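You operate a simulated robot arm through the tools that you are given. There is no shell and no other tool.

Carry out the task below with a simulated two-armed robot. There is one attempt and no reset: what you move stays moved.

TASK
Swap the long roller in the right slot for the racked one.
Fine: slacken the slot screw; old one in the rack; screw tight again on the new one.

The check looks at the end state, three seconds after you hand in, the way a careful person would. Anything else that was tipped, shoved, dropped, spilled or broken makes it a failure.

THE ROBOT
Two 7-joint arms with two-finger grippers on one trunk, on a base that drives. Base frame: it is fixed to the floor where the robot stands at the start and does not move with it; the origin is under the middle of the robot, x ahead of it, y to its left, z up; the surface under the hand at the start is at about z = 0.84. Readings come in m, rad, newtons and seconds.
The left shoulder is at the start at [0.041, 0.175, 1.228], the right one opposite. With the tool pointing down near the work surface each hand reaches from about 0.1 to 0.84 m from the robot's upright axis, wherever it stands, measured 20 degrees to its own side. Places, roughly: blue long roller (3x41x3 cm) [0.9, 0, 0.9]; long roller rack [0.9, 0, 0.9]; loose end plate (11x5x24 cm) [0.5, -0.1, 1]; orange jig lever [0.5, 0, 0.9]; red slot screw [0.7, 0.1, 0.9]; right roller slot [0.8, -0.2, 0.9]; silver long roller (3x41x3 cm) [0.8, -0.2, 0.9]; white slot screw [0.6, 0, 0.9]. Payload 2.94 kg a hand.
The tool frame of a hand sits at the grasp point between the pads (the TCP): z along the fingers, y along the line on which they close. The tips reach 0.03 m beyond it. Largest opening 0.138 m; the body of the gripper starts 0.109 m behind the TCP.
Orientation is told as [roll, pitch, yaw] about the base's x, y, z axes, in that order, counted from this pose: with the fingers straight down and closing along the base's y, the tool's x points along the base's -x, its y along +y and its z along -z.

THE INTERFACE
- The arms move only by the tool step_arm. It takes "left_moves", "right_moves" or both (then of equal length, played together; a hand with none holds still); each is a list that holds one entry, the list of rows, each a list of 6 numbers: the shift along the base's x, y, z in units of 300 mm (1.0 is 300 mm), then the turn, a rotation vector about the base's x, y, z in units of 180 degrees (1.0 is 180 degrees). In form: [[[x, y, z, wx, wy, wz], ...]]. A call has 1 to 20 rows; each row is the pose to reach, as a shift and turn from the pose commanded when the call began. "left_fingers" and "right_fingers" are, for a hand that has rows, the opening, from 0 (shut) to 1 (fully open), set as the call begins (left out, the last holds). A call with a number of a shift or a turn outside -1 to 1 is refused whole. Rows are played at 5 a second. More than 0.05 m and 0.15 rad between two rows, or a gripper value outside its range, and nothing of the call is played. Where a pose cannot be reached the arm comes as near as it can. A force on the tool above 90 N (or 10 N above the force at the start of the call, whichever is more), or a blocked arm, ends the call early, and 0.2 s more pass. The fingers move at their own pace and stop on an object; they squeeze with about 28 N. The grip force told is the motor's: it shows also when the fingers shut on nothing. Time passes only in rows, and 0.2 s behind the last, so rows that repeat a pose let the fingers close. It gives the time, the measured TCP pose, the force on the tool (base axes), the opening and the grip force at its end, in the units of the frame above (readings bear some noise), with the torque about the TCP (base axes, N m) and any sound that the robot's microphone picked up.
- Cameras (640 x 400 px; columns grow to the right, rows downward): "scene" is now at [0.0966, 0.0007, 1.6945]; the picture's right is [-0.00, -1.00, 0.00], its down [-0.82, 0.00, -0.58] and it looks along [0.58, -0.00, -0.82] (base axes); focal length 290 px, centre (320, 200). "left" rides on the left gripper at [0.071, -0.019, -0.146] in its tool frame; the picture's right is [0.26, 0.96, 0.00], its down [-0.85, 0.23, -0.48] and it looks along [-0.46, 0.12, 0.88] (tool axes); focal length 280 px, centre (320, 200). "right" rides on the right gripper at [0.071, 0.019, -0.146] in its tool frame; the picture's right is [-0.26, 0.96, 0.00], its down [-0.85, -0.23, -0.48] and it looks along [-0.46, -0.12, 0.88] (tool axes); focal length 280 px, centre (320, 200). There is no depth. A picture from a camera that has moved, and an enlarged one, comes with that camera's place and axes in the base frame and with its lens.
- get_image(camera): a new picture of that camera. The clock stands still meanwhile.
- raise_lower(by): slides the trunk up (or, below 0, down) by that many m; the arms and the scene camera ride with it, the base frame stays. It gives what a move gives, with no picture.
- steer(legs): drives the robot by 1 to 6 legs, each [ahead, turn to the left] in m and rad, along the robot's own axes; the way and the turn of a leg run together, so that a leg with both is an arc; at most 1.5 m and 3.142 rad a leg. The arms and the cameras ride along, it lands a little off, and it stops where it bumps. It gives what a move gives.
- aim_head(pan, tilt): turns the head with the scene camera to pan (to the left, within 2.094 rad either way) and tilt (down, from -0.506 to 1.204), counted from straight ahead of the robot. It gives what a move gives.
- zoom(camera, box): a new picture of the part [left, top, right, bottom] of that camera's present view, enlarged. The clock stands still meanwhile.
- job_done(): hands the job in; it is judged then, once.

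Nothing tells you exact positions but the pictures and the camera data. Unless the task says otherwise, let go and move clear before handing in.

The tools are called after "Call:" by a JSON object that holds its "method" and its "body". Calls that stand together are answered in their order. step_arm: Moves the arms, as the interface text tells. Its arguments: {"type":"object","properties":{"left_moves":{"type":"array"},"left_fingers":{"type":"number"},"right_moves":{"type":"array"},"right_fingers":{"type":"number"}},"required":[]} The other tools are called the same way: raise_lower (by) slides the trunk up or down; steer (legs) drives the base; aim_head (pan, tilt) turns the head that bears the scene camera; get_image (camera) takes a picture; zoom (camera, box) takes an enlarged picture of a part of a camera's view; job_done () hands the job in.

At the start:

```text
time: 0.0
left_ee_pos: [0.651, 0.2903, 1.2433]
left_tcp_rot: [0.001, 0.002, -0.001]
left_wrist_force: [-0.7, 0.2, -0.9]
left_ft_torque: [-0.03, 0.02, 0.02]
left_gripper_width: 0.1381
left_gripper_force: 0.1
right_ee_pos: [0.374, -0.2183, 1.1477]
right_tcp_rot: [0.0, 0.0, 0.002]
right_wrist_force: [-0.1, 1.2, -0.3]
right_ft_torque: [0.0, -0.01, 0.0]
right_gripper_width: 0.1381
right_gripper_force: 0.1
trunk travel left (down, up): [-0.4, 0.334]
robot x, y, heading: [0.0009, -0.0035, 0.002]
head pan, tilt: [-0.002, 0.953]
```

scene: 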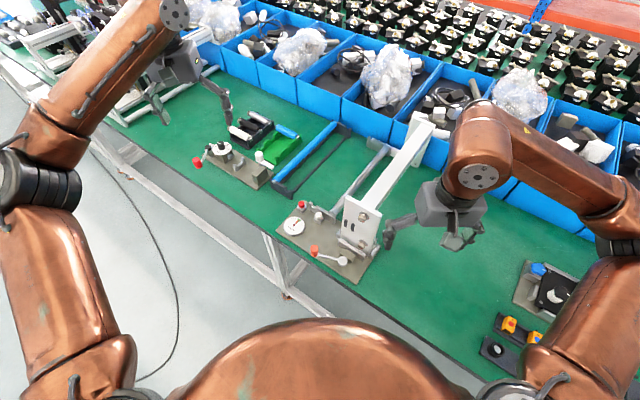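
right: 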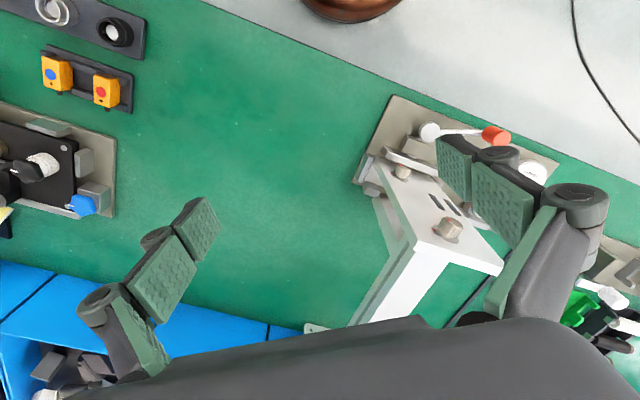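
left: 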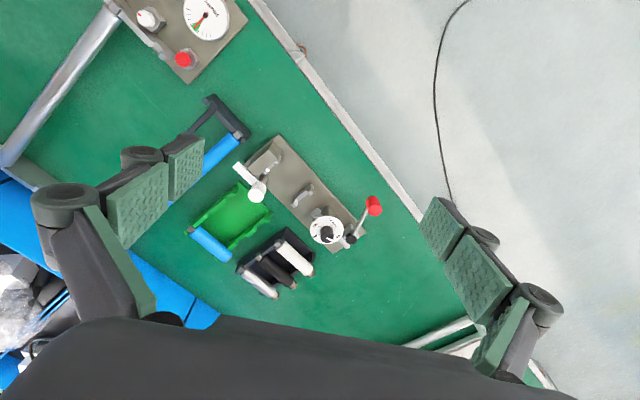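

I see a bench with a jig in the middle (plate, white beam, silver roller, orange lever), and a blue long roller lying in a rack to its left. I'll zoom in to understand the details before moving anything.

Call:
{"method": "zoom", "body": {"camera": "scene", "box": [260, 100, 460, 300]}}

Call:
{"method": "zoom", "body": {"camera": "scene", "box": [180, 80, 380, 220]}}

Call:
{"method": "zoom", "body": {"camera": "right", "box": [320, 80, 600, 340]}}

Call:
{"method": "zoom", "body": {"camera": "left", "box": [0, 0, 400, 300]}}

```text
2.00 times, centred on (360, 200) of scene
camera zoom: at [0.0966, 0.0007, 1.6945], right [0.0, -1.0, 0.0], down [-0.82, 0.0, -0.58], along [0.58, 0.0, -0.82], focal length 580 px, centre (240, 200)
```

zoom: 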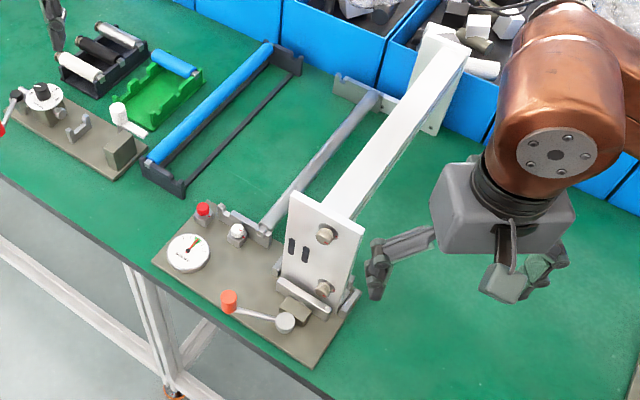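

```text
2.86 times, centred on (280, 150) of scene
camera zoom: at [0.0966, 0.0007, 1.6945], right [0.0, -1.0, 0.0], down [-0.82, 0.0, -0.58], along [0.58, 0.0, -0.82], focal length 828 px, centre (434, 343)
```

zoom: 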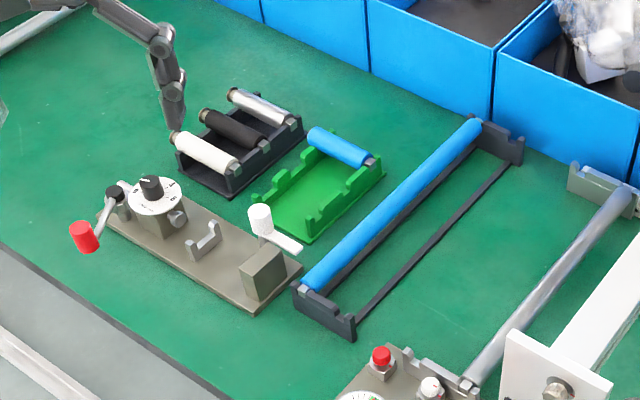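

```text
1.54 times, centred on (460, 210) of right
camera zoom: at [0.3027, -0.1972, 1.2952], right [0.26, 0.96, 0.0], down [0.85, -0.23, 0.48], along [0.46, -0.12, -0.88], focal length 431 px, centre (105, 185)
```

zoom: 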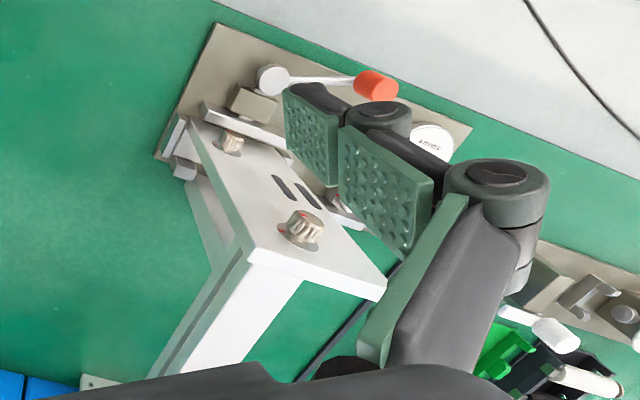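

```text
1.33 times, centred on (200, 150) of left
camera zoom: at [0.5819, 0.2699, 1.3897], right [-0.26, 0.96, 0.0], down [0.85, 0.23, 0.47], along [0.46, 0.12, -0.88], focal length 374 px, centre (480, 267)
```

zoom: 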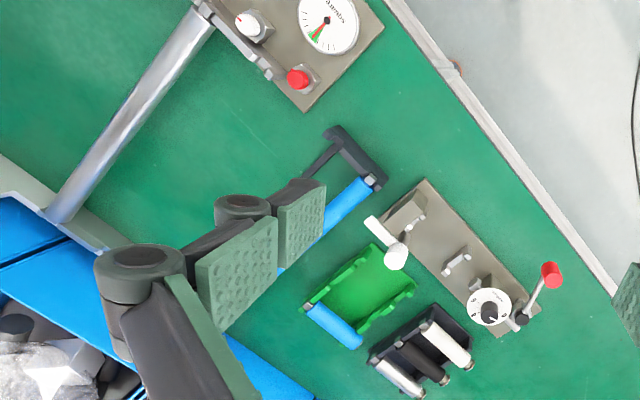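

The silver roller lies beside the white beam at about (0.61,-0.04)–(0.91,-0.26), and the blue one sits in the dark rack to its left. I need closer views of the two screws, the slots and the rack notches.

Call:
{"method": "zoom", "body": {"camera": "scene", "box": [270, 180, 390, 290]}}

Call:
{"method": "zoom", "body": {"camera": "scene", "box": [280, 190, 340, 230]}}

Call:
{"method": "zoom", "body": {"camera": "scene", "box": [360, 100, 450, 180]}}

Call:
{"method": "zoom", "body": {"camera": "scene", "box": [260, 110, 360, 200]}}

Call:
{"method": "zoom", "body": {"camera": "left", "box": [90, 0, 250, 100]}}

Call:
{"method": "zoom", "body": {"camera": "right", "box": [350, 90, 560, 220]}}

```text
3.64 times, centred on (330, 235) of scene
camera zoom: at [0.0966, 0.0007, 1.6945], right [0.0, -1.0, 0.0], down [-0.82, 0.0, -0.58], along [0.58, 0.0, -0.82], focal length 1054 px, centre (284, 73)
```

zoom: 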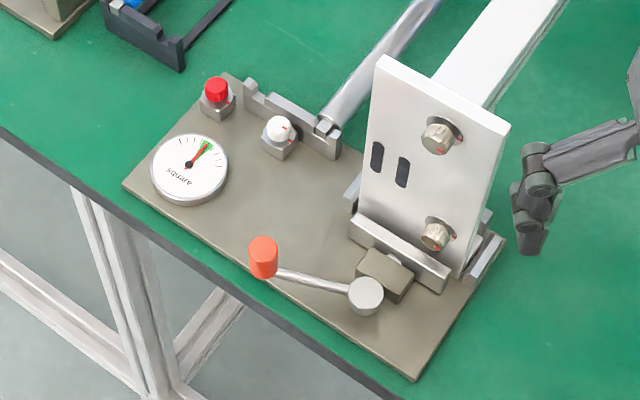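

```text
10.00 times, centred on (310, 210) of scene
camera zoom: at [0.0966, 0.0007, 1.6945], right [0.0, -1.0, 0.0], down [-0.82, 0.0, -0.58], along [0.58, 0.0, -0.82], focal length 2898 px, centre (420, 100)
```

zoom: 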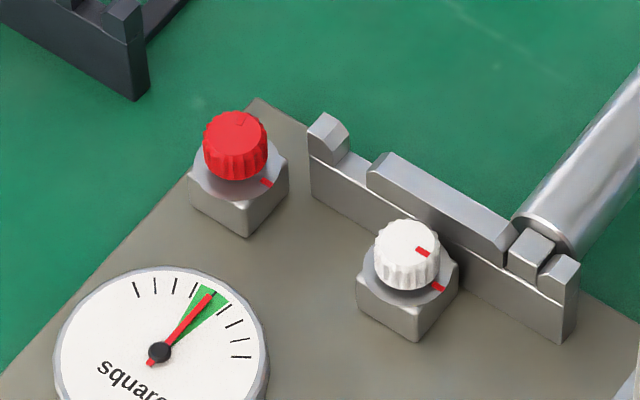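

```text
5.00 times, centred on (405, 140) of scene
camera zoom: at [0.0966, 0.0007, 1.6945], right [0.0, -1.0, 0.0], down [-0.82, 0.0, -0.58], along [0.58, 0.0, -0.82], focal length 1449 px, centre (-105, 500)
```

zoom: 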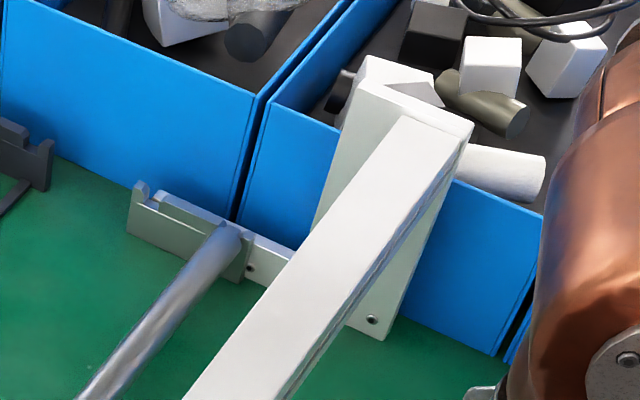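

```text
4.44 times, centred on (310, 155) of scene
camera zoom: at [0.0966, 0.0007, 1.6945], right [0.0, -1.0, 0.0], down [-0.82, 0.0, -0.58], along [0.58, 0.0, -0.82], focal length 1288 px, centre (364, 400)
```

zoom: 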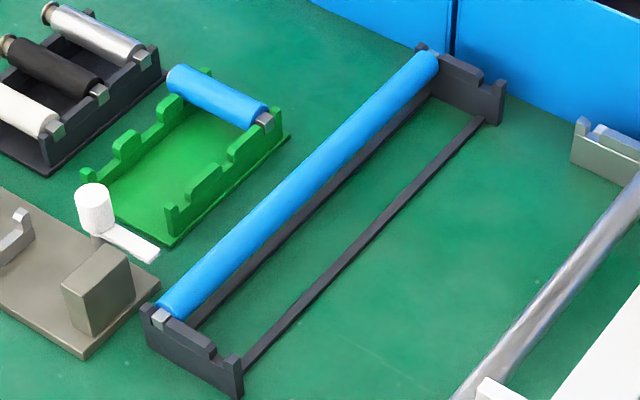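

```text
4.00 times, centred on (170, 50) of left
camera zoom: at [0.5819, 0.2699, 1.3897], right [-0.26, 0.96, 0.0], down [0.85, 0.23, 0.47], along [0.46, 0.12, -0.88], focal length 1122 px, centre (920, 800)
```

zoom: 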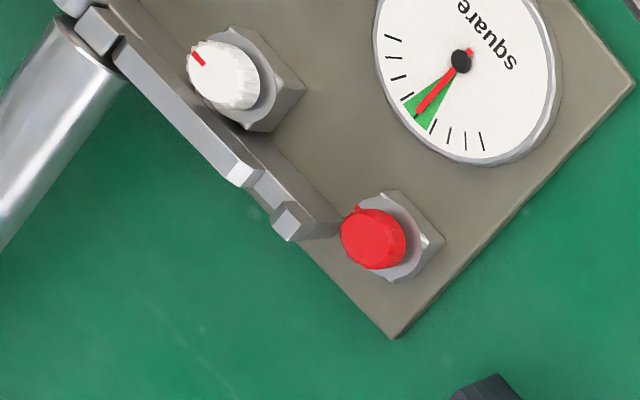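

```text
3.05 times, centred on (455, 155) of right
camera zoom: at [0.3027, -0.1972, 1.2952], right [0.26, 0.96, 0.0], down [0.85, -0.23, 0.48], along [0.46, -0.12, -0.88], focal length 854 px, centre (-91, 337)
```

zoom: 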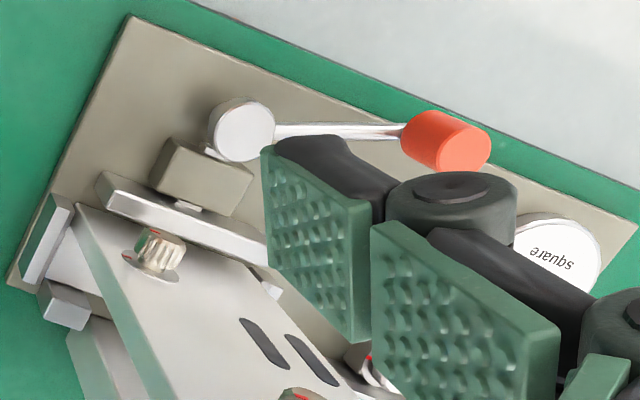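

The right slot is clamped by the white screw (its index mark lines up with the base mark), and the red screw belongs to the empty left slot. Table and rollers are yawed about -36° to me, so I'll check the floor and bench edge around the base before driving.

Call:
{"method": "aim_head", "body": {"pan": 0.0, "tilt": 1.2}}

Call:
{"method": "get_image", "body": {"camera": "scene"}}

Call:
{"method": "aim_head", "body": {"pan": 0.9, "tilt": 0.8}}

Call:
{"method": "get_image", "body": {"camera": "scene"}}

Call:
{"method": "aim_head", "body": {"pan": -0.63, "tilt": 0.9}}

Call:
{"method": "get_image", "body": {"camera": "scene"}}

```text
time: 0.8
left_ee_pos: [0.652, 0.2907, 1.2429]
left_tcp_rot: [-0.001, 0.002, 0.001]
left_wrist_force: [1.2, 0.2, 0.6]
left_ft_torque: [-0.04, 0.0, -0.02]
left_gripper_width: 0.1379
left_gripper_force: 0.1
right_ee_pos: [0.3736, -0.2163, 1.1493]
right_tcp_rot: [-0.001, 0.0, 0.0]
right_wrist_force: [0.5, -0.3, -0.3]
right_ft_torque: [-0.01, -0.03, 0.02]
right_gripper_width: 0.1381
right_gripper_force: 0.0
trunk travel left (down, up): [-0.4, 0.334]
robot x, y, heading: [-0.0032, 0.0008, -0.003]
head pan, tilt: [0.0, 1.201]
```

```text
taken
camera scene: at [0.0801, 0.0009, 1.6786], right [0.0, -1.0, 0.0], down [-0.93, 0.0, -0.36], along [0.36, 0.0, -0.93], focal length 290 px, centre (320, 200)
```

scene: 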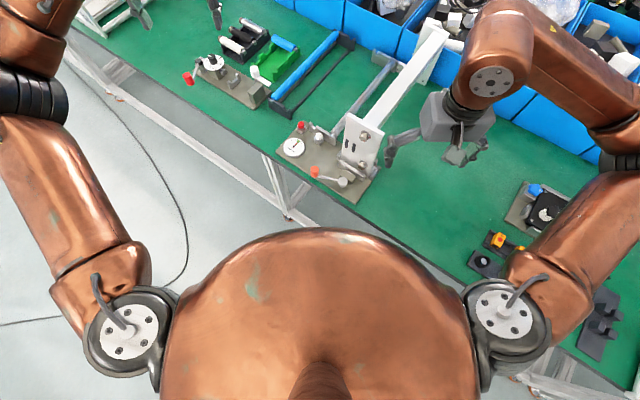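

```text
time: 2.0
left_ee_pos: [0.6529, 0.2897, 1.2436]
left_tcp_rot: [0.001, 0.001, 0.003]
left_wrist_force: [0.0, 0.6, -0.5]
left_ft_torque: [0.02, 0.0, 0.0]
left_gripper_width: 0.138
left_gripper_force: 0.0
right_ee_pos: [0.3738, -0.2176, 1.1494]
right_tcp_rot: [0.0, -0.001, 0.0]
right_wrist_force: [-0.4, -0.4, -0.1]
right_ft_torque: [-0.02, -0.01, 0.01]
right_gripper_width: 0.1377
right_gripper_force: 0.0
trunk travel left (down, up): [-0.4, 0.334]
robot x, y, heading: [-0.0012, 0.0007, 0.002]
head pan, tilt: [0.901, 0.799]
```

```text
taken
camera scene: at [0.0743, 0.064, 1.7063], right [0.78, -0.62, 0.0], down [-0.45, -0.56, -0.7], along [0.43, 0.55, -0.72], focal length 290 px, centre (320, 200)
```

scene: 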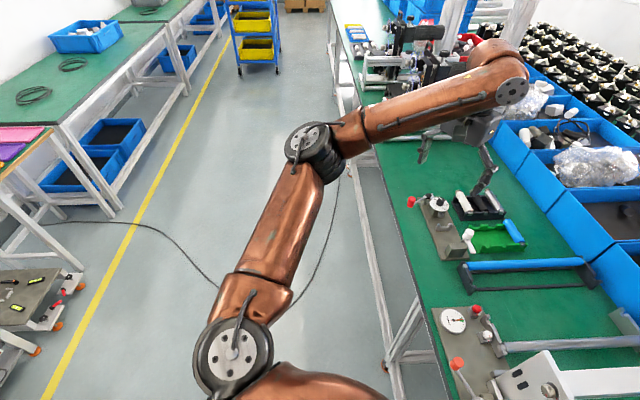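

```text
time: 3.6
left_ee_pos: [0.6526, 0.2893, 1.2439]
left_tcp_rot: [0.0, 0.002, 0.001]
left_wrist_force: [0.4, -0.4, 0.8]
left_ft_torque: [-0.01, -0.01, 0.03]
left_gripper_width: 0.1381
left_gripper_force: 0.1
right_ee_pos: [0.3735, -0.2174, 1.1496]
right_tcp_rot: [-0.002, 0.0, 0.0]
right_wrist_force: [-0.1, -0.1, 0.1]
right_ft_torque: [-0.04, -0.01, 0.01]
right_gripper_width: 0.138
right_gripper_force: 0.1
trunk travel left (down, up): [-0.4, 0.334]
robot x, y, heading: [-0.002, 0.0029, -0.003]
head pan, tilt: [-0.63, 0.901]
```

```text
taken
camera scene: at [0.0852, -0.0436, 1.6984], right [-0.59, -0.81, 0.0], down [-0.63, 0.46, -0.62], along [0.5, -0.37, -0.78], focal length 290 px, centre (320, 200)
```

scene: 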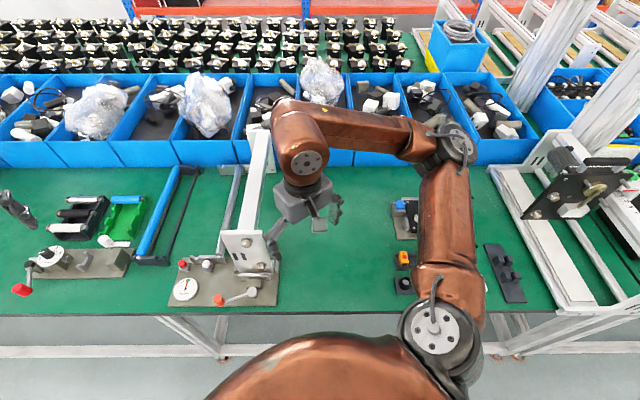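

The bench edge is about 0.35 m away and runs at -36° to my heading; the aisle to the left along it is free. I'll lift the trunk for clearance, turn left parallel to the bench, drive about 0.3 m, and turn back to face the jig squarely.

Call:
{"method": "raise_lower", "body": {"by": 0.12}}

Call:
{"method": "steer", "body": {"legs": [[0, 0.98]]}}

Call:
{"method": "aim_head", "body": {"pan": -1.0, "tilt": 1.0}}

Call:
{"method": "get_image", "body": {"camera": "scene"}}

```text
time: 5.1
left_ee_pos: [0.6546, 0.2913, 1.3625]
left_tcp_rot: [0.001, 0.001, -0.001]
left_wrist_force: [0.3, 0.4, 0.1]
left_ft_torque: [-0.01, 0.03, -0.01]
left_gripper_width: 0.1381
left_gripper_force: 0.0
right_ee_pos: [0.3739, -0.2172, 1.2691]
right_tcp_rot: [-0.001, 0.003, 0.001]
right_wrist_force: [1.0, 0.1, -0.2]
right_ft_torque: [0.02, 0.04, -0.03]
right_gripper_width: 0.1379
right_gripper_force: 0.0
trunk travel left (down, up): [-0.52, 0.214]
robot x, y, heading: [0.0029, -0.0007, -0.001]
head pan, tilt: [-0.63, 0.901]
```

```text
time: 8.0
left_ee_pos: [0.1281, 0.7028, 1.3631]
left_tcp_rot: [-0.001, 0.001, 0.971]
left_wrist_force: [-0.4, -0.7, 0.8]
left_ft_torque: [-0.01, 0.0, 0.0]
left_gripper_width: 0.1379
left_gripper_force: 0.1
right_ee_pos: [0.3908, 0.1853, 1.2679]
right_tcp_rot: [-0.001, -0.001, 0.97]
right_wrist_force: [0.5, 0.8, -0.5]
right_ft_torque: [-0.04, 0.01, -0.01]
right_gripper_width: 0.1382
right_gripper_force: 0.1
trunk travel left (down, up): [-0.52, 0.214]
robot x, y, heading: [-0.0034, -0.001, 0.976]
head pan, tilt: [-0.63, 0.901]
```

```text
time: 8.8
left_ee_pos: [0.1292, 0.7019, 1.3626]
left_tcp_rot: [0.0, 0.001, 0.973]
left_wrist_force: [0.1, 0.2, -0.1]
left_ft_torque: [-0.01, 0.0, 0.01]
left_gripper_width: 0.1381
left_gripper_force: 0.1
right_ee_pos: [0.3909, 0.1863, 1.2691]
right_tcp_rot: [-0.001, 0.0, 0.971]
right_wrist_force: [0.3, 0.0, -0.8]
right_ft_torque: [0.01, 0.01, 0.01]
right_gripper_width: 0.1382
right_gripper_force: 0.0
trunk travel left (down, up): [-0.52, 0.214]
robot x, y, heading: [-0.0029, 0.001, 0.972]
head pan, tilt: [-1.0, 1.0]
```

```text
taken
camera scene: at [0.0649, -0.0076, 1.8111], right [-0.03, -1.0, 0.0], down [-0.84, 0.02, -0.54], along [0.54, -0.02, -0.84], focal length 290 px, centre (320, 200)
```

scene: 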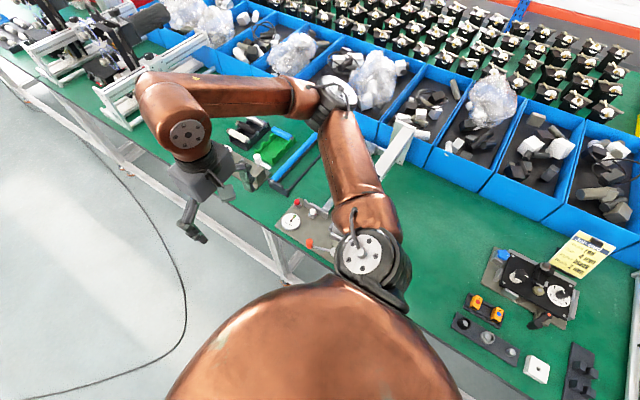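

The turn went cleanly and the arms are clear above the bench. Now I drive 0.30 m along the bench and turn right to face it.

Call:
{"method": "steer", "body": {"legs": [[0.3, 0]]}}

Call:
{"method": "steer", "body": {"legs": [[0, -1.603]]}}

Call:
{"method": "aim_head", "body": {"pan": 0.0, "tilt": 0.95}}

Call:
{"method": "get_image", "body": {"camera": "scene"}}

Call:
{"method": "get_image", "body": {"camera": "left"}}

Call:
{"method": "get_image", "body": {"camera": "right"}}

```text
time: 10.9
left_ee_pos: [0.2965, 0.95, 1.3641]
left_tcp_rot: [0.0, 0.001, 0.971]
left_wrist_force: [0.4, -0.4, 0.0]
left_ft_torque: [0.06, 0.02, 0.0]
left_gripper_width: 0.1379
left_gripper_force: 0.1
right_ee_pos: [0.558, 0.4325, 1.2693]
right_tcp_rot: [0.001, -0.001, 0.971]
right_wrist_force: [-0.8, 0.2, -0.8]
right_ft_torque: [0.01, 0.0, 0.03]
right_gripper_width: 0.1378
right_gripper_force: 0.1
trunk travel left (down, up): [-0.52, 0.214]
robot x, y, heading: [0.1684, 0.2467, 0.974]
head pan, tilt: [-1.0, 1.0]
```

```text
time: 15.2
left_ee_pos: [0.8651, 0.0867, 1.3646]
left_tcp_rot: [0.001, -0.001, -0.645]
left_wrist_force: [0.1, 0.2, 0.1]
left_ft_torque: [-0.03, -0.03, 0.01]
left_gripper_width: 0.1382
left_gripper_force: 0.1
right_ee_pos: [0.3376, -0.1511, 1.2679]
right_tcp_rot: [0.0, 0.002, -0.646]
right_wrist_force: [0.0, -0.1, 0.0]
right_ft_torque: [0.01, -0.02, -0.02]
right_gripper_width: 0.1379
right_gripper_force: 0.1
trunk travel left (down, up): [-0.52, 0.214]
robot x, y, heading: [0.1707, 0.2418, -0.649]
head pan, tilt: [-1.0, 1.0]
```

```text
time: 16.4
left_ee_pos: [0.8664, 0.087, 1.3641]
left_tcp_rot: [0.0, 0.0, -0.643]
left_wrist_force: [-0.1, 0.3, 0.2]
left_ft_torque: [-0.04, 0.0, 0.0]
left_gripper_width: 0.138
left_gripper_force: 0.0
right_ee_pos: [0.3368, -0.1507, 1.2697]
right_tcp_rot: [-0.001, 0.001, -0.645]
right_wrist_force: [0.8, -0.3, 0.9]
right_ft_torque: [0.01, 0.01, 0.02]
right_gripper_width: 0.1378
right_gripper_force: 0.1
trunk travel left (down, up): [-0.52, 0.214]
robot x, y, heading: [0.1698, 0.2467, -0.646]
head pan, tilt: [0.0, 0.949]
```

```text
taken
camera scene: at [0.2206, 0.2095, 1.8147], right [-0.6, -0.8, 0.0], down [-0.65, 0.49, -0.58], along [0.46, -0.35, -0.81], focal length 290 px, centre (320, 200)
```

scene: 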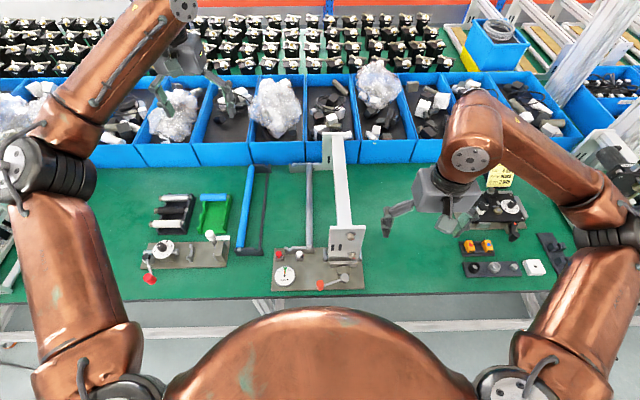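

```text
taken
camera left: at [0.7973, 0.1134, 1.51], right [0.37, 0.93, 0.0], down [0.82, -0.33, 0.48], along [0.44, -0.18, -0.88], focal length 280 px, centre (320, 200)
```

left: 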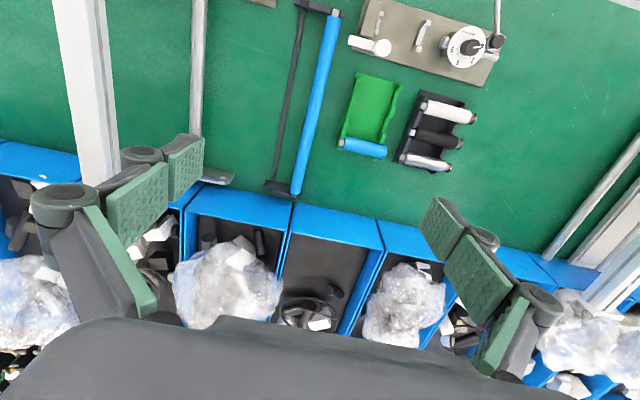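

```text
taken
camera right: at [0.2923, -0.0916, 1.4153], right [0.79, 0.61, 0.0], down [0.54, -0.69, 0.48], along [0.29, -0.38, -0.88], focal length 280 px, centre (320, 200)
```

right: 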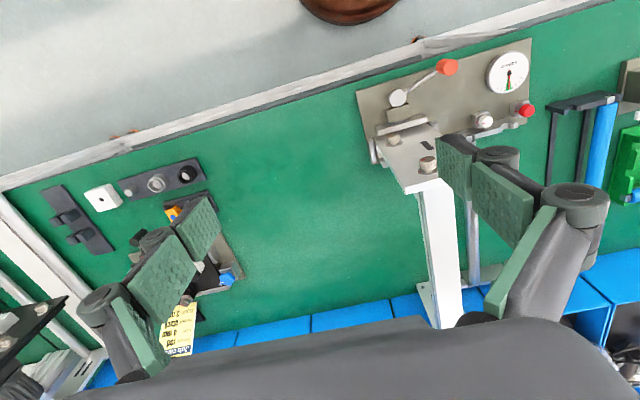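

I now face the bench squarely with jig and rack just ahead. Zooming in to measure the roller, slots, screws and rack.

Call:
{"method": "zoom", "body": {"camera": "scene", "box": [260, 230, 380, 300]}}

Call:
{"method": "zoom", "body": {"camera": "scene", "box": [220, 150, 320, 270]}}

Call:
{"method": "zoom", "body": {"camera": "scene", "box": [290, 120, 370, 190]}}

Call:
{"method": "zoom", "body": {"camera": "right", "box": [350, 40, 550, 170]}}

```text
5.33 times, centred on (320, 265) of scene
camera zoom: at [0.2206, 0.2095, 1.8147], right [-0.6, -0.8, 0.0], down [-0.65, 0.49, -0.58], along [0.46, -0.35, -0.81], focal length 1546 px, centre (320, -147)
```

zoom: 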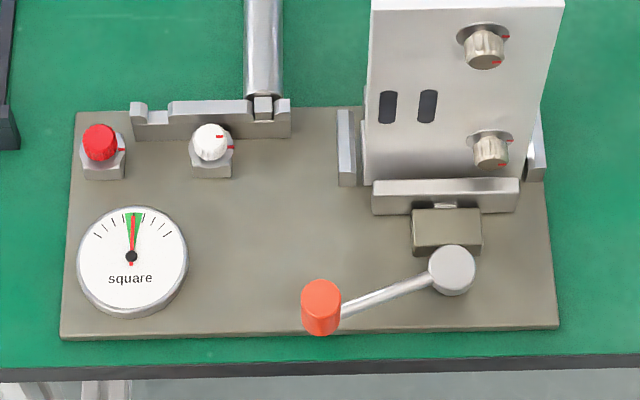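

```text
3.33 times, centred on (270, 210) of scene
camera zoom: at [0.2206, 0.2095, 1.8147], right [-0.6, -0.8, 0.0], down [-0.65, 0.49, -0.58], along [0.46, -0.35, -0.81], focal length 966 px, centre (487, 167)
```

zoom: 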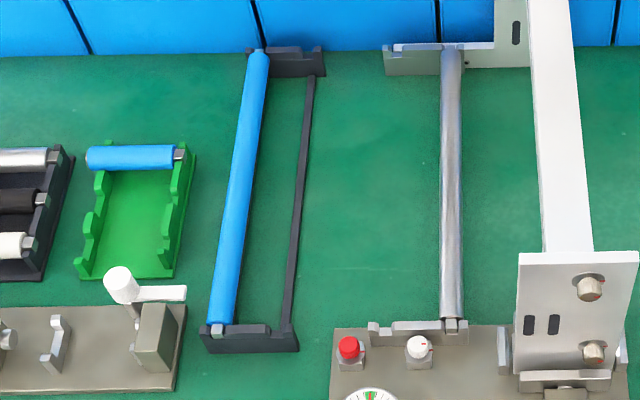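

```text
5.71 times, centred on (330, 155) of scene
camera zoom: at [0.2206, 0.2095, 1.8147], right [-0.6, -0.8, 0.0], down [-0.65, 0.49, -0.58], along [0.46, -0.35, -0.81], focal length 1656 px, centre (263, 457)
```

zoom: 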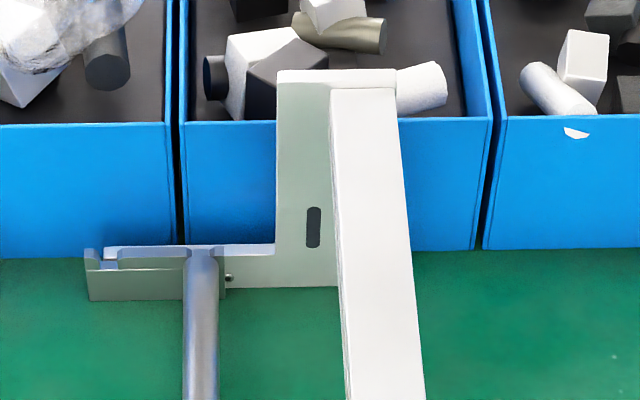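

```text
3.08 times, centred on (450, 105) of right
camera zoom: at [0.2923, -0.0916, 1.4153], right [0.79, 0.61, 0.0], down [0.54, -0.69, 0.48], along [0.29, -0.38, -0.88], focal length 863 px, centre (-80, 492)
```

zoom: 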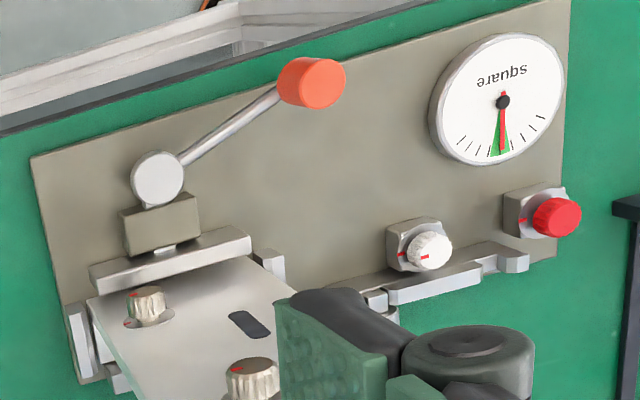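

The white screw (dia. ~2.3 cm, top at z≈0.90) is at about (0.607, 0.006), with the front bracket close behind it. I'll move the right hand aside, lower the trunk again and bring the left hand above the white screw for a close look.

Call:
{"method": "step_arm", "body": {"right_moves": [[[-0.1, -0.12, 0.0, 0, 0, 0], [-0.2, -0.25, 0.0, 0, 0, 0], [-0.27, -0.35, 0.0, 0, 0, 0]]]}}

Call:
{"method": "raise_lower", "body": {"by": -0.12}}

Call:
{"method": "step_arm", "body": {"left_moves": [[[-0.1, -0.03, -0.03, 0, 0, 0], [-0.2, -0.06, -0.08, 0, 0, 0], [-0.3, -0.09, -0.13, 0, 0, 0], [-0.4, -0.12, -0.18, 0, 0, 0], [-0.5, -0.15, -0.23, 0, 0, 0], [-0.6, -0.18, -0.28, 0, 0, 0], [-0.7, -0.22, -0.33, 0, 0, 0], [-0.8, -0.25, -0.38, 0, 0, 0], [-0.866, -0.27, -0.45, 0, 0, 0], [-0.866, -0.27, -0.5, 0, 0, 0]]]}}

Call:
{"method": "get_image", "body": {"camera": "left"}}

Call:
{"method": "get_image", "body": {"camera": "scene"}}

```text
time: 17.2
left_ee_pos: [0.8653, 0.0884, 1.3642]
left_tcp_rot: [0.001, 0.001, -0.644]
left_wrist_force: [-0.8, 0.5, -0.9]
left_ft_torque: [-0.02, 0.01, 0.03]
left_gripper_width: 0.1379
left_gripper_force: 0.0
right_ee_pos: [0.2541, -0.2564, 1.2672]
right_tcp_rot: [0.001, -0.001, -0.644]
right_wrist_force: [0.2, -0.5, 0.2]
right_ft_torque: [0.02, -0.03, 0.01]
right_gripper_width: 0.1381
right_gripper_force: 0.1
trunk travel left (down, up): [-0.52, 0.214]
robot x, y, heading: [0.1674, 0.2474, -0.645]
head pan, tilt: [0.0, 0.949]
```

```text
time: 18.8
left_ee_pos: [0.865, 0.0868, 1.2443]
left_tcp_rot: [0.0, -0.001, -0.642]
left_wrist_force: [-0.2, 0.6, 0.7]
left_ft_torque: [-0.01, 0.03, 0.01]
left_gripper_width: 0.138
left_gripper_force: 0.1
right_ee_pos: [0.2553, -0.2552, 1.1495]
right_tcp_rot: [-0.001, -0.001, -0.645]
right_wrist_force: [0.5, 0.0, 0.2]
right_ft_torque: [-0.02, -0.02, 0.03]
right_gripper_width: 0.1381
right_gripper_force: 0.0
trunk travel left (down, up): [-0.4, 0.334]
robot x, y, heading: [0.171, 0.2484, -0.648]
head pan, tilt: [0.0, 0.949]
```

```text
time: 20.9
left_ee_pos: [0.6063, 0.0079, 1.0959]
left_tcp_rot: [-0.001, 0.001, -0.645]
left_wrist_force: [-0.3, 0.5, 0.3]
left_ft_torque: [0.0, 0.04, 0.0]
left_gripper_width: 0.138
left_gripper_force: 0.1
right_ee_pos: [0.2573, -0.2542, 1.1481]
right_tcp_rot: [0.0, 0.0, -0.645]
right_wrist_force: [-0.4, -0.9, -0.1]
right_ft_torque: [0.01, 0.0, 0.0]
right_gripper_width: 0.1379
right_gripper_force: 0.1
trunk travel left (down, up): [-0.4, 0.334]
robot x, y, heading: [0.1722, 0.2459, -0.649]
head pan, tilt: [0.0, 0.949]
```

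```text
taken
camera left: at [0.5383, 0.0331, 1.2412], right [0.37, 0.93, 0.0], down [0.82, -0.33, 0.48], along [0.44, -0.18, -0.88], focal length 280 px, centre (320, 200)
```

left: 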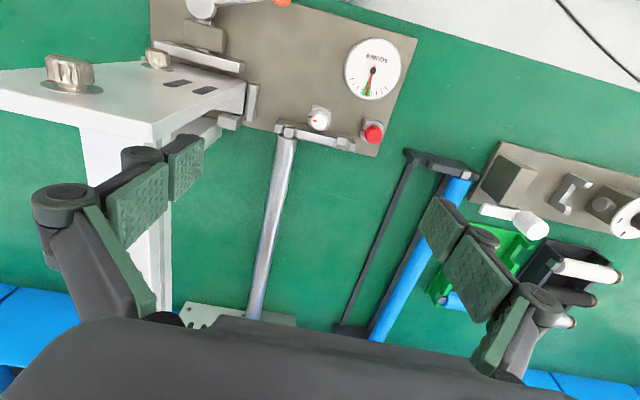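

```text
taken
camera scene: at [0.2468, 0.1902, 1.6948], right [-0.6, -0.8, 0.0], down [-0.65, 0.49, -0.58], along [0.46, -0.35, -0.81], focal length 290 px, centre (320, 200)
```

scene: 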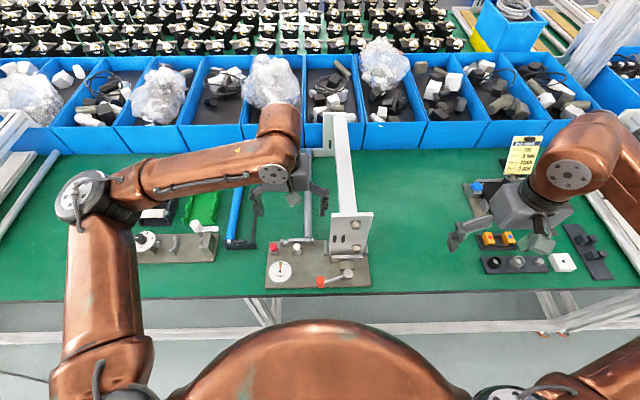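

The left hand hovers above the white screw and the plate's edge is close to the right finger. I'll narrow the fingers (staying at this height) and zoom in on the screw and bracket.

Call:
{"method": "step_arm", "body": {"left_moves": [[[0, 0, 0, 0, 0, 0], [0, 0, 0, 0, 0, 0], [0, 0, 0, 0, 0, 0], [0, 0, 0, 0, 0, 0], [0, 0, 0, 0, 0, 0]]], "left_fingers": 0.36}}

Call:
{"method": "get_image", "body": {"camera": "left"}}

Call:
{"method": "zoom", "body": {"camera": "left", "box": [250, 80, 410, 180]}}

```text
time: 22.1
left_ee_pos: [0.607, 0.0063, 1.0938]
left_tcp_rot: [0.0, 0.0, -0.644]
left_wrist_force: [0.3, 0.0, -0.7]
left_ft_torque: [0.03, -0.01, 0.04]
left_gripper_width: 0.0497
left_gripper_force: 0.0
right_ee_pos: [0.2565, -0.2559, 1.1492]
right_tcp_rot: [0.001, 0.001, -0.646]
right_wrist_force: [1.1, 0.4, 0.1]
right_ft_torque: [-0.05, 0.01, 0.02]
right_gripper_width: 0.1379
right_gripper_force: 0.1
trunk travel left (down, up): [-0.4, 0.334]
robot x, y, heading: [0.1713, 0.2469, -0.646]
head pan, tilt: [0.0, 0.949]
```

```text
taken
camera left: at [0.5384, 0.0329, 1.2413], right [0.37, 0.93, 0.0], down [0.82, -0.33, 0.48], along [0.44, -0.18, -0.88], focal length 280 px, centre (320, 200)
```

left: 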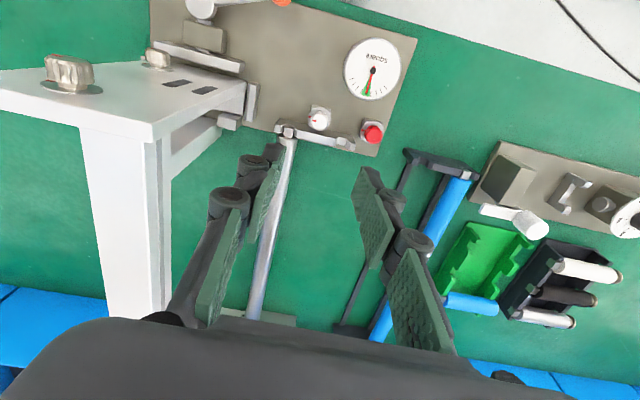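

```text
4.00 times, centred on (330, 130) of left
camera zoom: at [0.5384, 0.0329, 1.2413], right [0.37, 0.93, 0.0], down [0.82, -0.33, 0.48], along [0.44, -0.18, -0.88], focal length 1122 px, centre (280, 480)
```

zoom: 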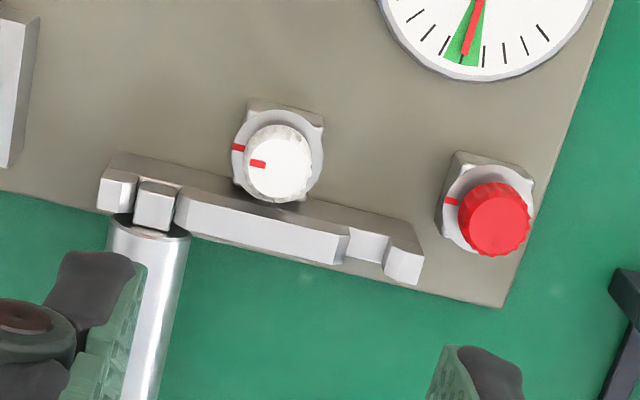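

The screw's index mark points to my right, in line with the base mark, and the knob sits very close to the bracket. I need a shallow side view to judge heights, so I'll draw the left hand back toward me and pitch its camera forward.

Call:
{"method": "step_arm", "body": {"left_moves": [[[-0.055, 0.042, -0.02, -0.0223, -0.0296, 0], [-0.11, 0.083, -0.06, -0.0445, -0.0592, 0], [-0.164, 0.125, -0.1, -0.0668, -0.0888, 0], [-0.218, 0.166, -0.15, -0.0891, -0.1184, 0], [-0.272, 0.208, -0.2, -0.1113, -0.148, 0], [-0.327, 0.249, -0.247, -0.1336, -0.1776, 0], [-0.327, 0.249, -0.247, -0.1336, -0.1776, 0]]]}}

Call:
{"method": "get_image", "body": {"camera": "left"}}

Call:
{"method": "zoom", "body": {"camera": "left", "box": [240, 40, 400, 140]}}

```text
time: 23.8
left_ee_pos: [0.5223, -0.0166, 0.9942]
left_tcp_rot: [0.0, -0.699, -0.642]
left_wrist_force: [0.2, 0.3, 0.0]
left_ft_torque: [-0.03, -0.01, -0.03]
left_gripper_width: 0.0497
left_gripper_force: 0.0
left hand out of reach, approached as far as the arm can: row 3, 4, 5, 6, 7
right_ee_pos: [0.2566, -0.2542, 1.1488]
right_tcp_rot: [-0.001, 0.001, -0.646]
right_wrist_force: [0.9, 0.1, 0.3]
right_ft_torque: [0.02, 0.03, 0.0]
right_gripper_width: 0.1381
right_gripper_force: 0.1
trunk travel left (down, up): [-0.4, 0.334]
robot x, y, heading: [0.1712, 0.2494, -0.649]
head pan, tilt: [0.0, 0.949]
```

```text
taken
camera left: at [0.3919, 0.056, 1.0606], right [0.42, 0.89, -0.17], down [0.41, -0.02, 0.91], along [0.81, -0.45, -0.38], focal length 280 px, centre (320, 200)
```

left: 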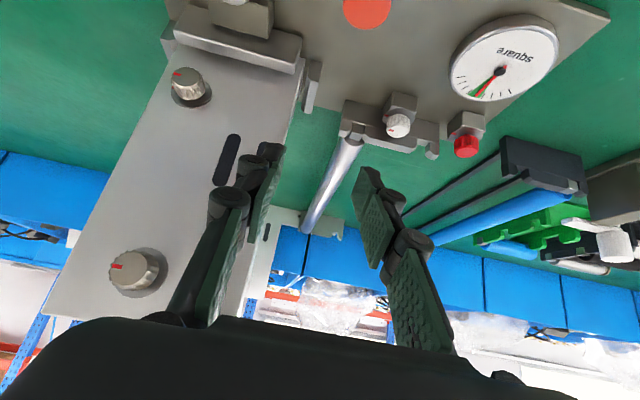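

```text
4.00 times, centred on (320, 90) of left
camera zoom: at [0.3919, 0.056, 1.0606], right [0.42, 0.89, -0.17], down [0.41, -0.02, 0.91], along [0.81, -0.45, -0.38], focal length 1122 px, centre (320, 640)
```

zoom: 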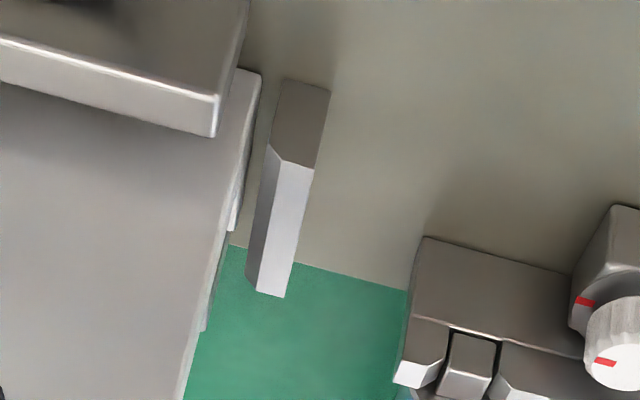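

The arm couldn't fully reach that pose and ended closer to the plate than intended, though no force shows. I'll take the close-up of the screw from here and then back out.

Call:
{"method": "zoom", "body": {"camera": "left", "box": [330, 80, 490, 180]}}

Call:
{"method": "zoom", "body": {"camera": "left", "box": [300, 60, 620, 260]}}

Call:
{"method": "zoom", "body": {"camera": "scene", "box": [250, 190, 380, 300]}}

```text
4.00 times, centred on (410, 130) of left
camera zoom: at [0.3919, 0.056, 1.0606], right [0.42, 0.89, -0.17], down [0.41, -0.02, 0.91], along [0.81, -0.45, -0.38], focal length 1122 px, centre (-40, 480)
```

zoom: 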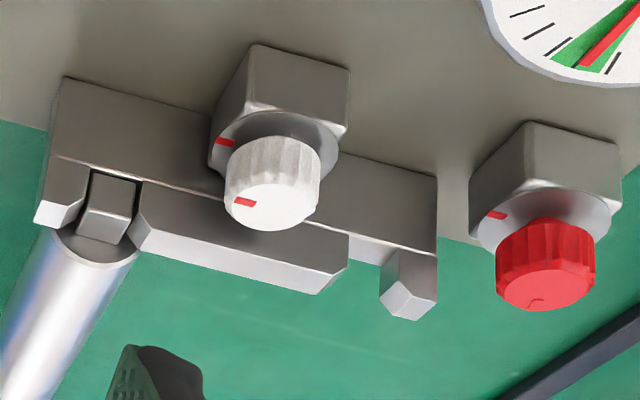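

```text
2.00 times, centred on (460, 160) of left
camera zoom: at [0.3919, 0.056, 1.0606], right [0.42, 0.89, -0.17], down [0.41, -0.02, 0.91], along [0.81, -0.45, -0.38], focal length 561 px, centre (40, 280)
```

zoom: 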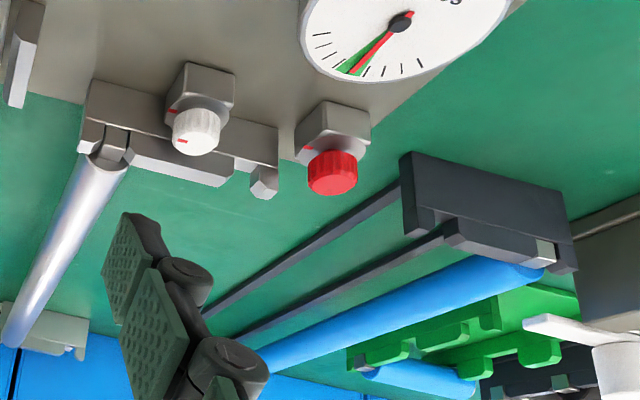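

```text
3.64 times, centred on (315, 245) of scene
camera zoom: at [0.2474, 0.1908, 1.6948], right [-0.6, -0.8, 0.0], down [-0.65, 0.49, -0.58], along [0.46, -0.35, -0.81], focal length 1054 px, centre (338, 36)
```

zoom: 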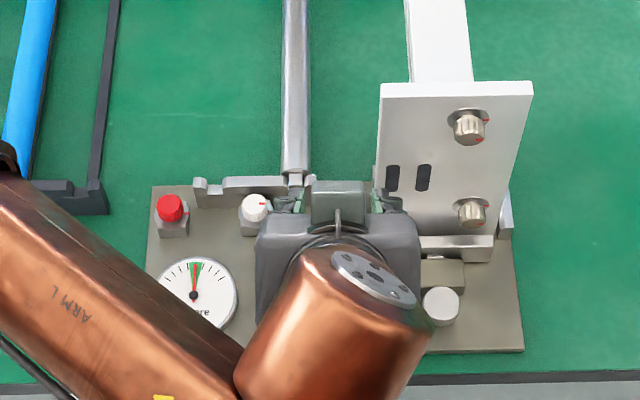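

The knob top is at z≈0.885, flush with the bracket tab and only ~4 mm in front of it, so I must grip it from left and right with the fingers offset toward me. First I back out with a small upward step to see how the pose responds.

Call:
{"method": "step_arm", "body": {"left_moves": [[[0, 0, 0.05, 0, 0, 0], [0, 0, 0.1, 0, 0, 0]]]}}

```text
time: 24.4
left_ee_pos: [0.5217, -0.0245, 1.0232]
left_tcp_rot: [0.002, -0.696, -0.644]
left_wrist_force: [0.9, -0.3, -0.2]
left_ft_torque: [0.03, -0.05, -0.02]
left_gripper_width: 0.0494
left_gripper_force: 0.1
left hand out of reach, approached as far as the arm can: row 1, 2
right_ee_pos: [0.2559, -0.2555, 1.1489]
right_tcp_rot: [0.001, 0.0, -0.646]
right_wrist_force: [-0.3, -0.5, -0.3]
right_ft_torque: [0.06, -0.01, -0.01]
right_gripper_width: 0.138
right_gripper_force: 0.1
trunk travel left (down, up): [-0.4, 0.334]
robot x, y, heading: [0.1669, 0.2495, -0.644]
head pan, tilt: [0.0, 0.949]
```

The arm seems to track the requested (unreachable) pose as best it can. I'll level the hand again while rising, which is clear of the plate either way.

Call:
{"method": "step_arm", "body": {"left_moves": [[[0, 0, 0.05, 0.0223, 0.0296, 0], [0, 0, 0.1, 0.0445, 0.0592, 0], [0, 0, 0.15, 0.0668, 0.0888, 0], [0, 0, 0.2, 0.0891, 0.1184, 0], [0, 0, 0.2, 0.1113, 0.148, 0], [0, 0, 0.2, 0.1336, 0.1776, 0]]]}}

```text
time: 25.8
left_ee_pos: [0.524, -0.0256, 1.0821]
left_tcp_rot: [0.0, 0.003, -0.645]
left_wrist_force: [-0.4, 0.0, -0.1]
left_ft_torque: [0.03, 0.01, 0.01]
left_gripper_width: 0.0496
left_gripper_force: 0.0
right_ee_pos: [0.2575, -0.2547, 1.1491]
right_tcp_rot: [0.001, -0.001, -0.646]
right_wrist_force: [0.1, -0.4, 0.0]
right_ft_torque: [-0.01, 0.01, 0.01]
right_gripper_width: 0.138
right_gripper_force: 0.0
trunk travel left (down, up): [-0.4, 0.334]
robot x, y, heading: [0.1666, 0.2472, -0.648]
head pan, tilt: [0.0, 0.949]
```

The hand is level again at (0.524, -0.026, 1.082). Now I move to a hover over the white screw, offset 9 mm toward me, and narrow the fingers.

Call:
{"method": "step_arm", "body": {"left_moves": [[[0.03, 0.1, 0, 0, 0, 0.002], [0.15, 0.114, 0, 0, 0, 0.004], [0.2747, 0.114, 0, 0, 0, 0.0064], [0.2747, 0.114, -0.12, 0, 0, 0.0064], [0.2747, 0.114, -0.24, 0, 0, 0.0064], [0.2747, 0.114, -0.24, 0, 0, 0.0064]]], "left_fingers": 0.26}}

Call:
{"method": "get_image", "body": {"camera": "left"}}

Call:
{"method": "zoom", "body": {"camera": "left", "box": [240, 80, 400, 180]}}

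Call:
{"method": "zoom", "body": {"camera": "scene", "box": [250, 190, 380, 300]}}

```text
time: 27.1
left_ee_pos: [0.6045, 0.0098, 1.0103]
left_tcp_rot: [-0.001, 0.0, -0.625]
left_wrist_force: [-0.1, -0.4, 0.5]
left_ft_torque: [0.01, 0.0, 0.02]
left_gripper_width: 0.036
left_gripper_force: 0.1
right_ee_pos: [0.2555, -0.2552, 1.1488]
right_tcp_rot: [0.0, 0.001, -0.646]
right_wrist_force: [-0.1, 0.2, 0.4]
right_ft_torque: [0.0, -0.01, 0.03]
right_gripper_width: 0.1381
right_gripper_force: 0.1
trunk travel left (down, up): [-0.4, 0.334]
robot x, y, heading: [0.1713, 0.25, -0.648]
head pan, tilt: [0.0, 0.949]
```

```text
taken
camera left: at [0.5356, 0.0343, 1.1566], right [0.35, 0.94, 0.0], down [0.82, -0.31, 0.48], along [0.45, -0.17, -0.88], focal length 280 px, centre (320, 200)
```

left: 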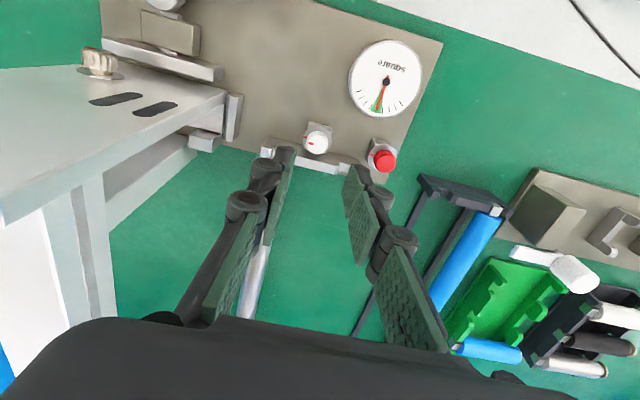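

```text
4.00 times, centred on (320, 130) of left
camera zoom: at [0.5356, 0.0343, 1.1566], right [0.35, 0.94, 0.0], down [0.82, -0.31, 0.48], along [0.45, -0.17, -0.88], focal length 1122 px, centre (320, 480)
```

zoom: 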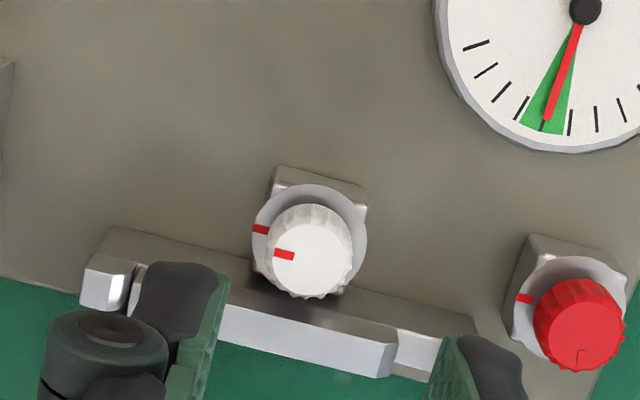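

```text
3.64 times, centred on (315, 245) of scene
camera zoom: at [0.246, 0.1897, 1.6948], right [-0.6, -0.8, 0.0], down [-0.65, 0.49, -0.58], along [0.47, -0.35, -0.81], focal length 1054 px, centre (338, 36)
```

zoom: 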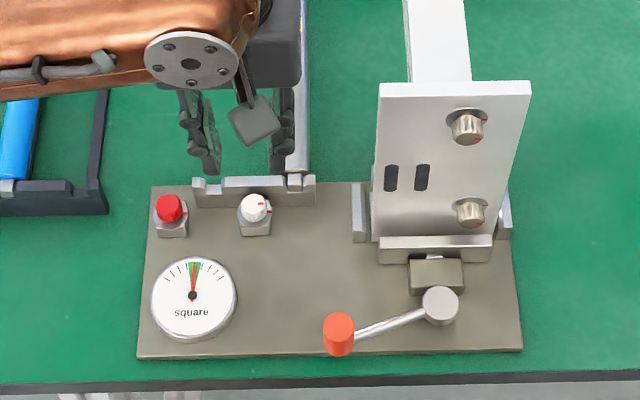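

The close-up puts the screw axis at (0.6137, 0.0031), bracket ~16 mm behind it. I'll pre-rotate the hand 18° clockwise and come down to just above the knob to verify alignment.

Call:
{"method": "step_arm", "body": {"left_moves": [[[0.004, 0.0005, 0, 0, 0, -0.034], [0.0085, 0.001, 0, 0, 0, -0.067], [0.0127, 0.0013, 0, 0, 0, -0.1], [0.0127, 0.0013, -0.09, 0, 0, -0.1], [0.0127, 0.0013, -0.18, 0, 0, -0.1], [0.0127, 0.0013, -0.26, 0, 0, -0.1], [0.0127, 0.0013, -0.26, 0, 0, -0.1]]]}}

Call:
{"method": "get_image", "body": {"camera": "left"}}

Call:
{"method": "zoom", "body": {"camera": "left", "box": [240, 100, 400, 200]}}

Call:
{"method": "zoom", "body": {"camera": "scene", "box": [270, 220, 340, 270]}}

```text
time: 28.8
left_ee_pos: [0.6092, 0.0091, 0.9316]
left_tcp_rot: [0.0, 0.001, -0.939]
left_wrist_force: [-0.4, -0.8, -0.8]
left_ft_torque: [0.0, -0.02, 0.01]
left_gripper_width: 0.0361
left_gripper_force: 0.1
right_ee_pos: [0.2558, -0.2562, 1.1501]
right_tcp_rot: [0.001, -0.002, -0.644]
right_wrist_force: [-0.5, 0.1, 0.1]
right_ft_torque: [0.01, -0.02, 0.0]
right_gripper_width: 0.138
right_gripper_force: 0.1
trunk travel left (down, up): [-0.4, 0.334]
robot x, y, heading: [0.1711, 0.248, -0.643]
head pan, tilt: [0.0, 0.949]
```

```text
taken
camera left: at [0.5526, 0.0526, 1.0778], right [0.62, 0.78, 0.0], down [0.69, -0.55, 0.48], along [0.37, -0.3, -0.88], focal length 280 px, centre (320, 200)
```

left: 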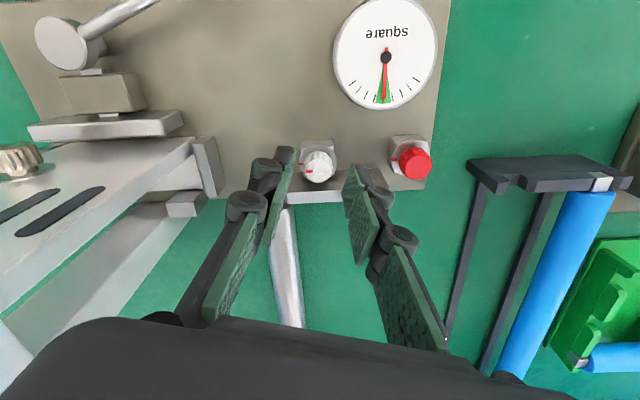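

```text
4.00 times, centred on (320, 150) of left
camera zoom: at [0.5526, 0.0526, 1.0778], right [0.62, 0.78, 0.0], down [0.69, -0.55, 0.48], along [0.37, -0.3, -0.88], focal length 1122 px, centre (320, 400)
```

zoom: 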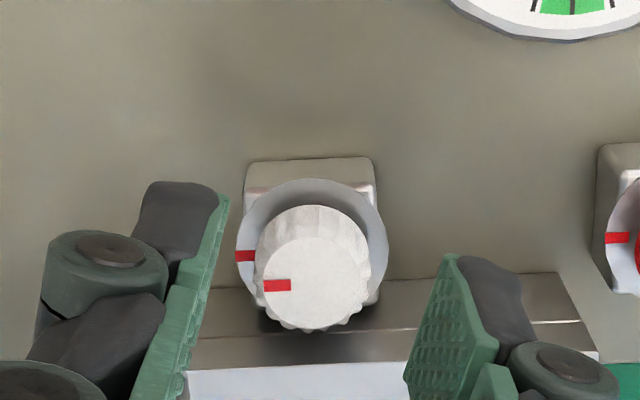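

```text
8.00 times, centred on (305, 245) of scene
camera zoom: at [0.2462, 0.1899, 1.6948], right [-0.6, -0.8, 0.0], down [-0.65, 0.49, -0.58], along [0.47, -0.35, -0.81], focal length 2318 px, centre (440, -160)
```

zoom: 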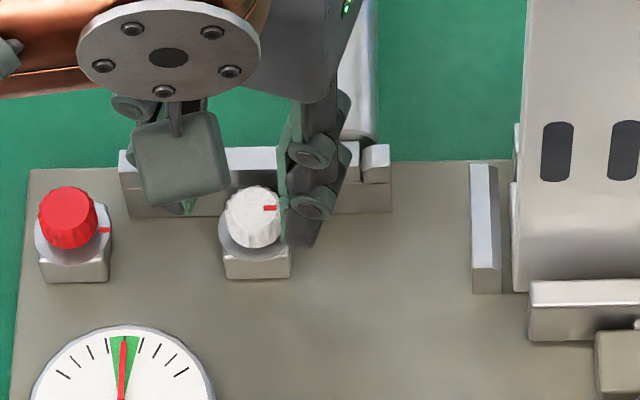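

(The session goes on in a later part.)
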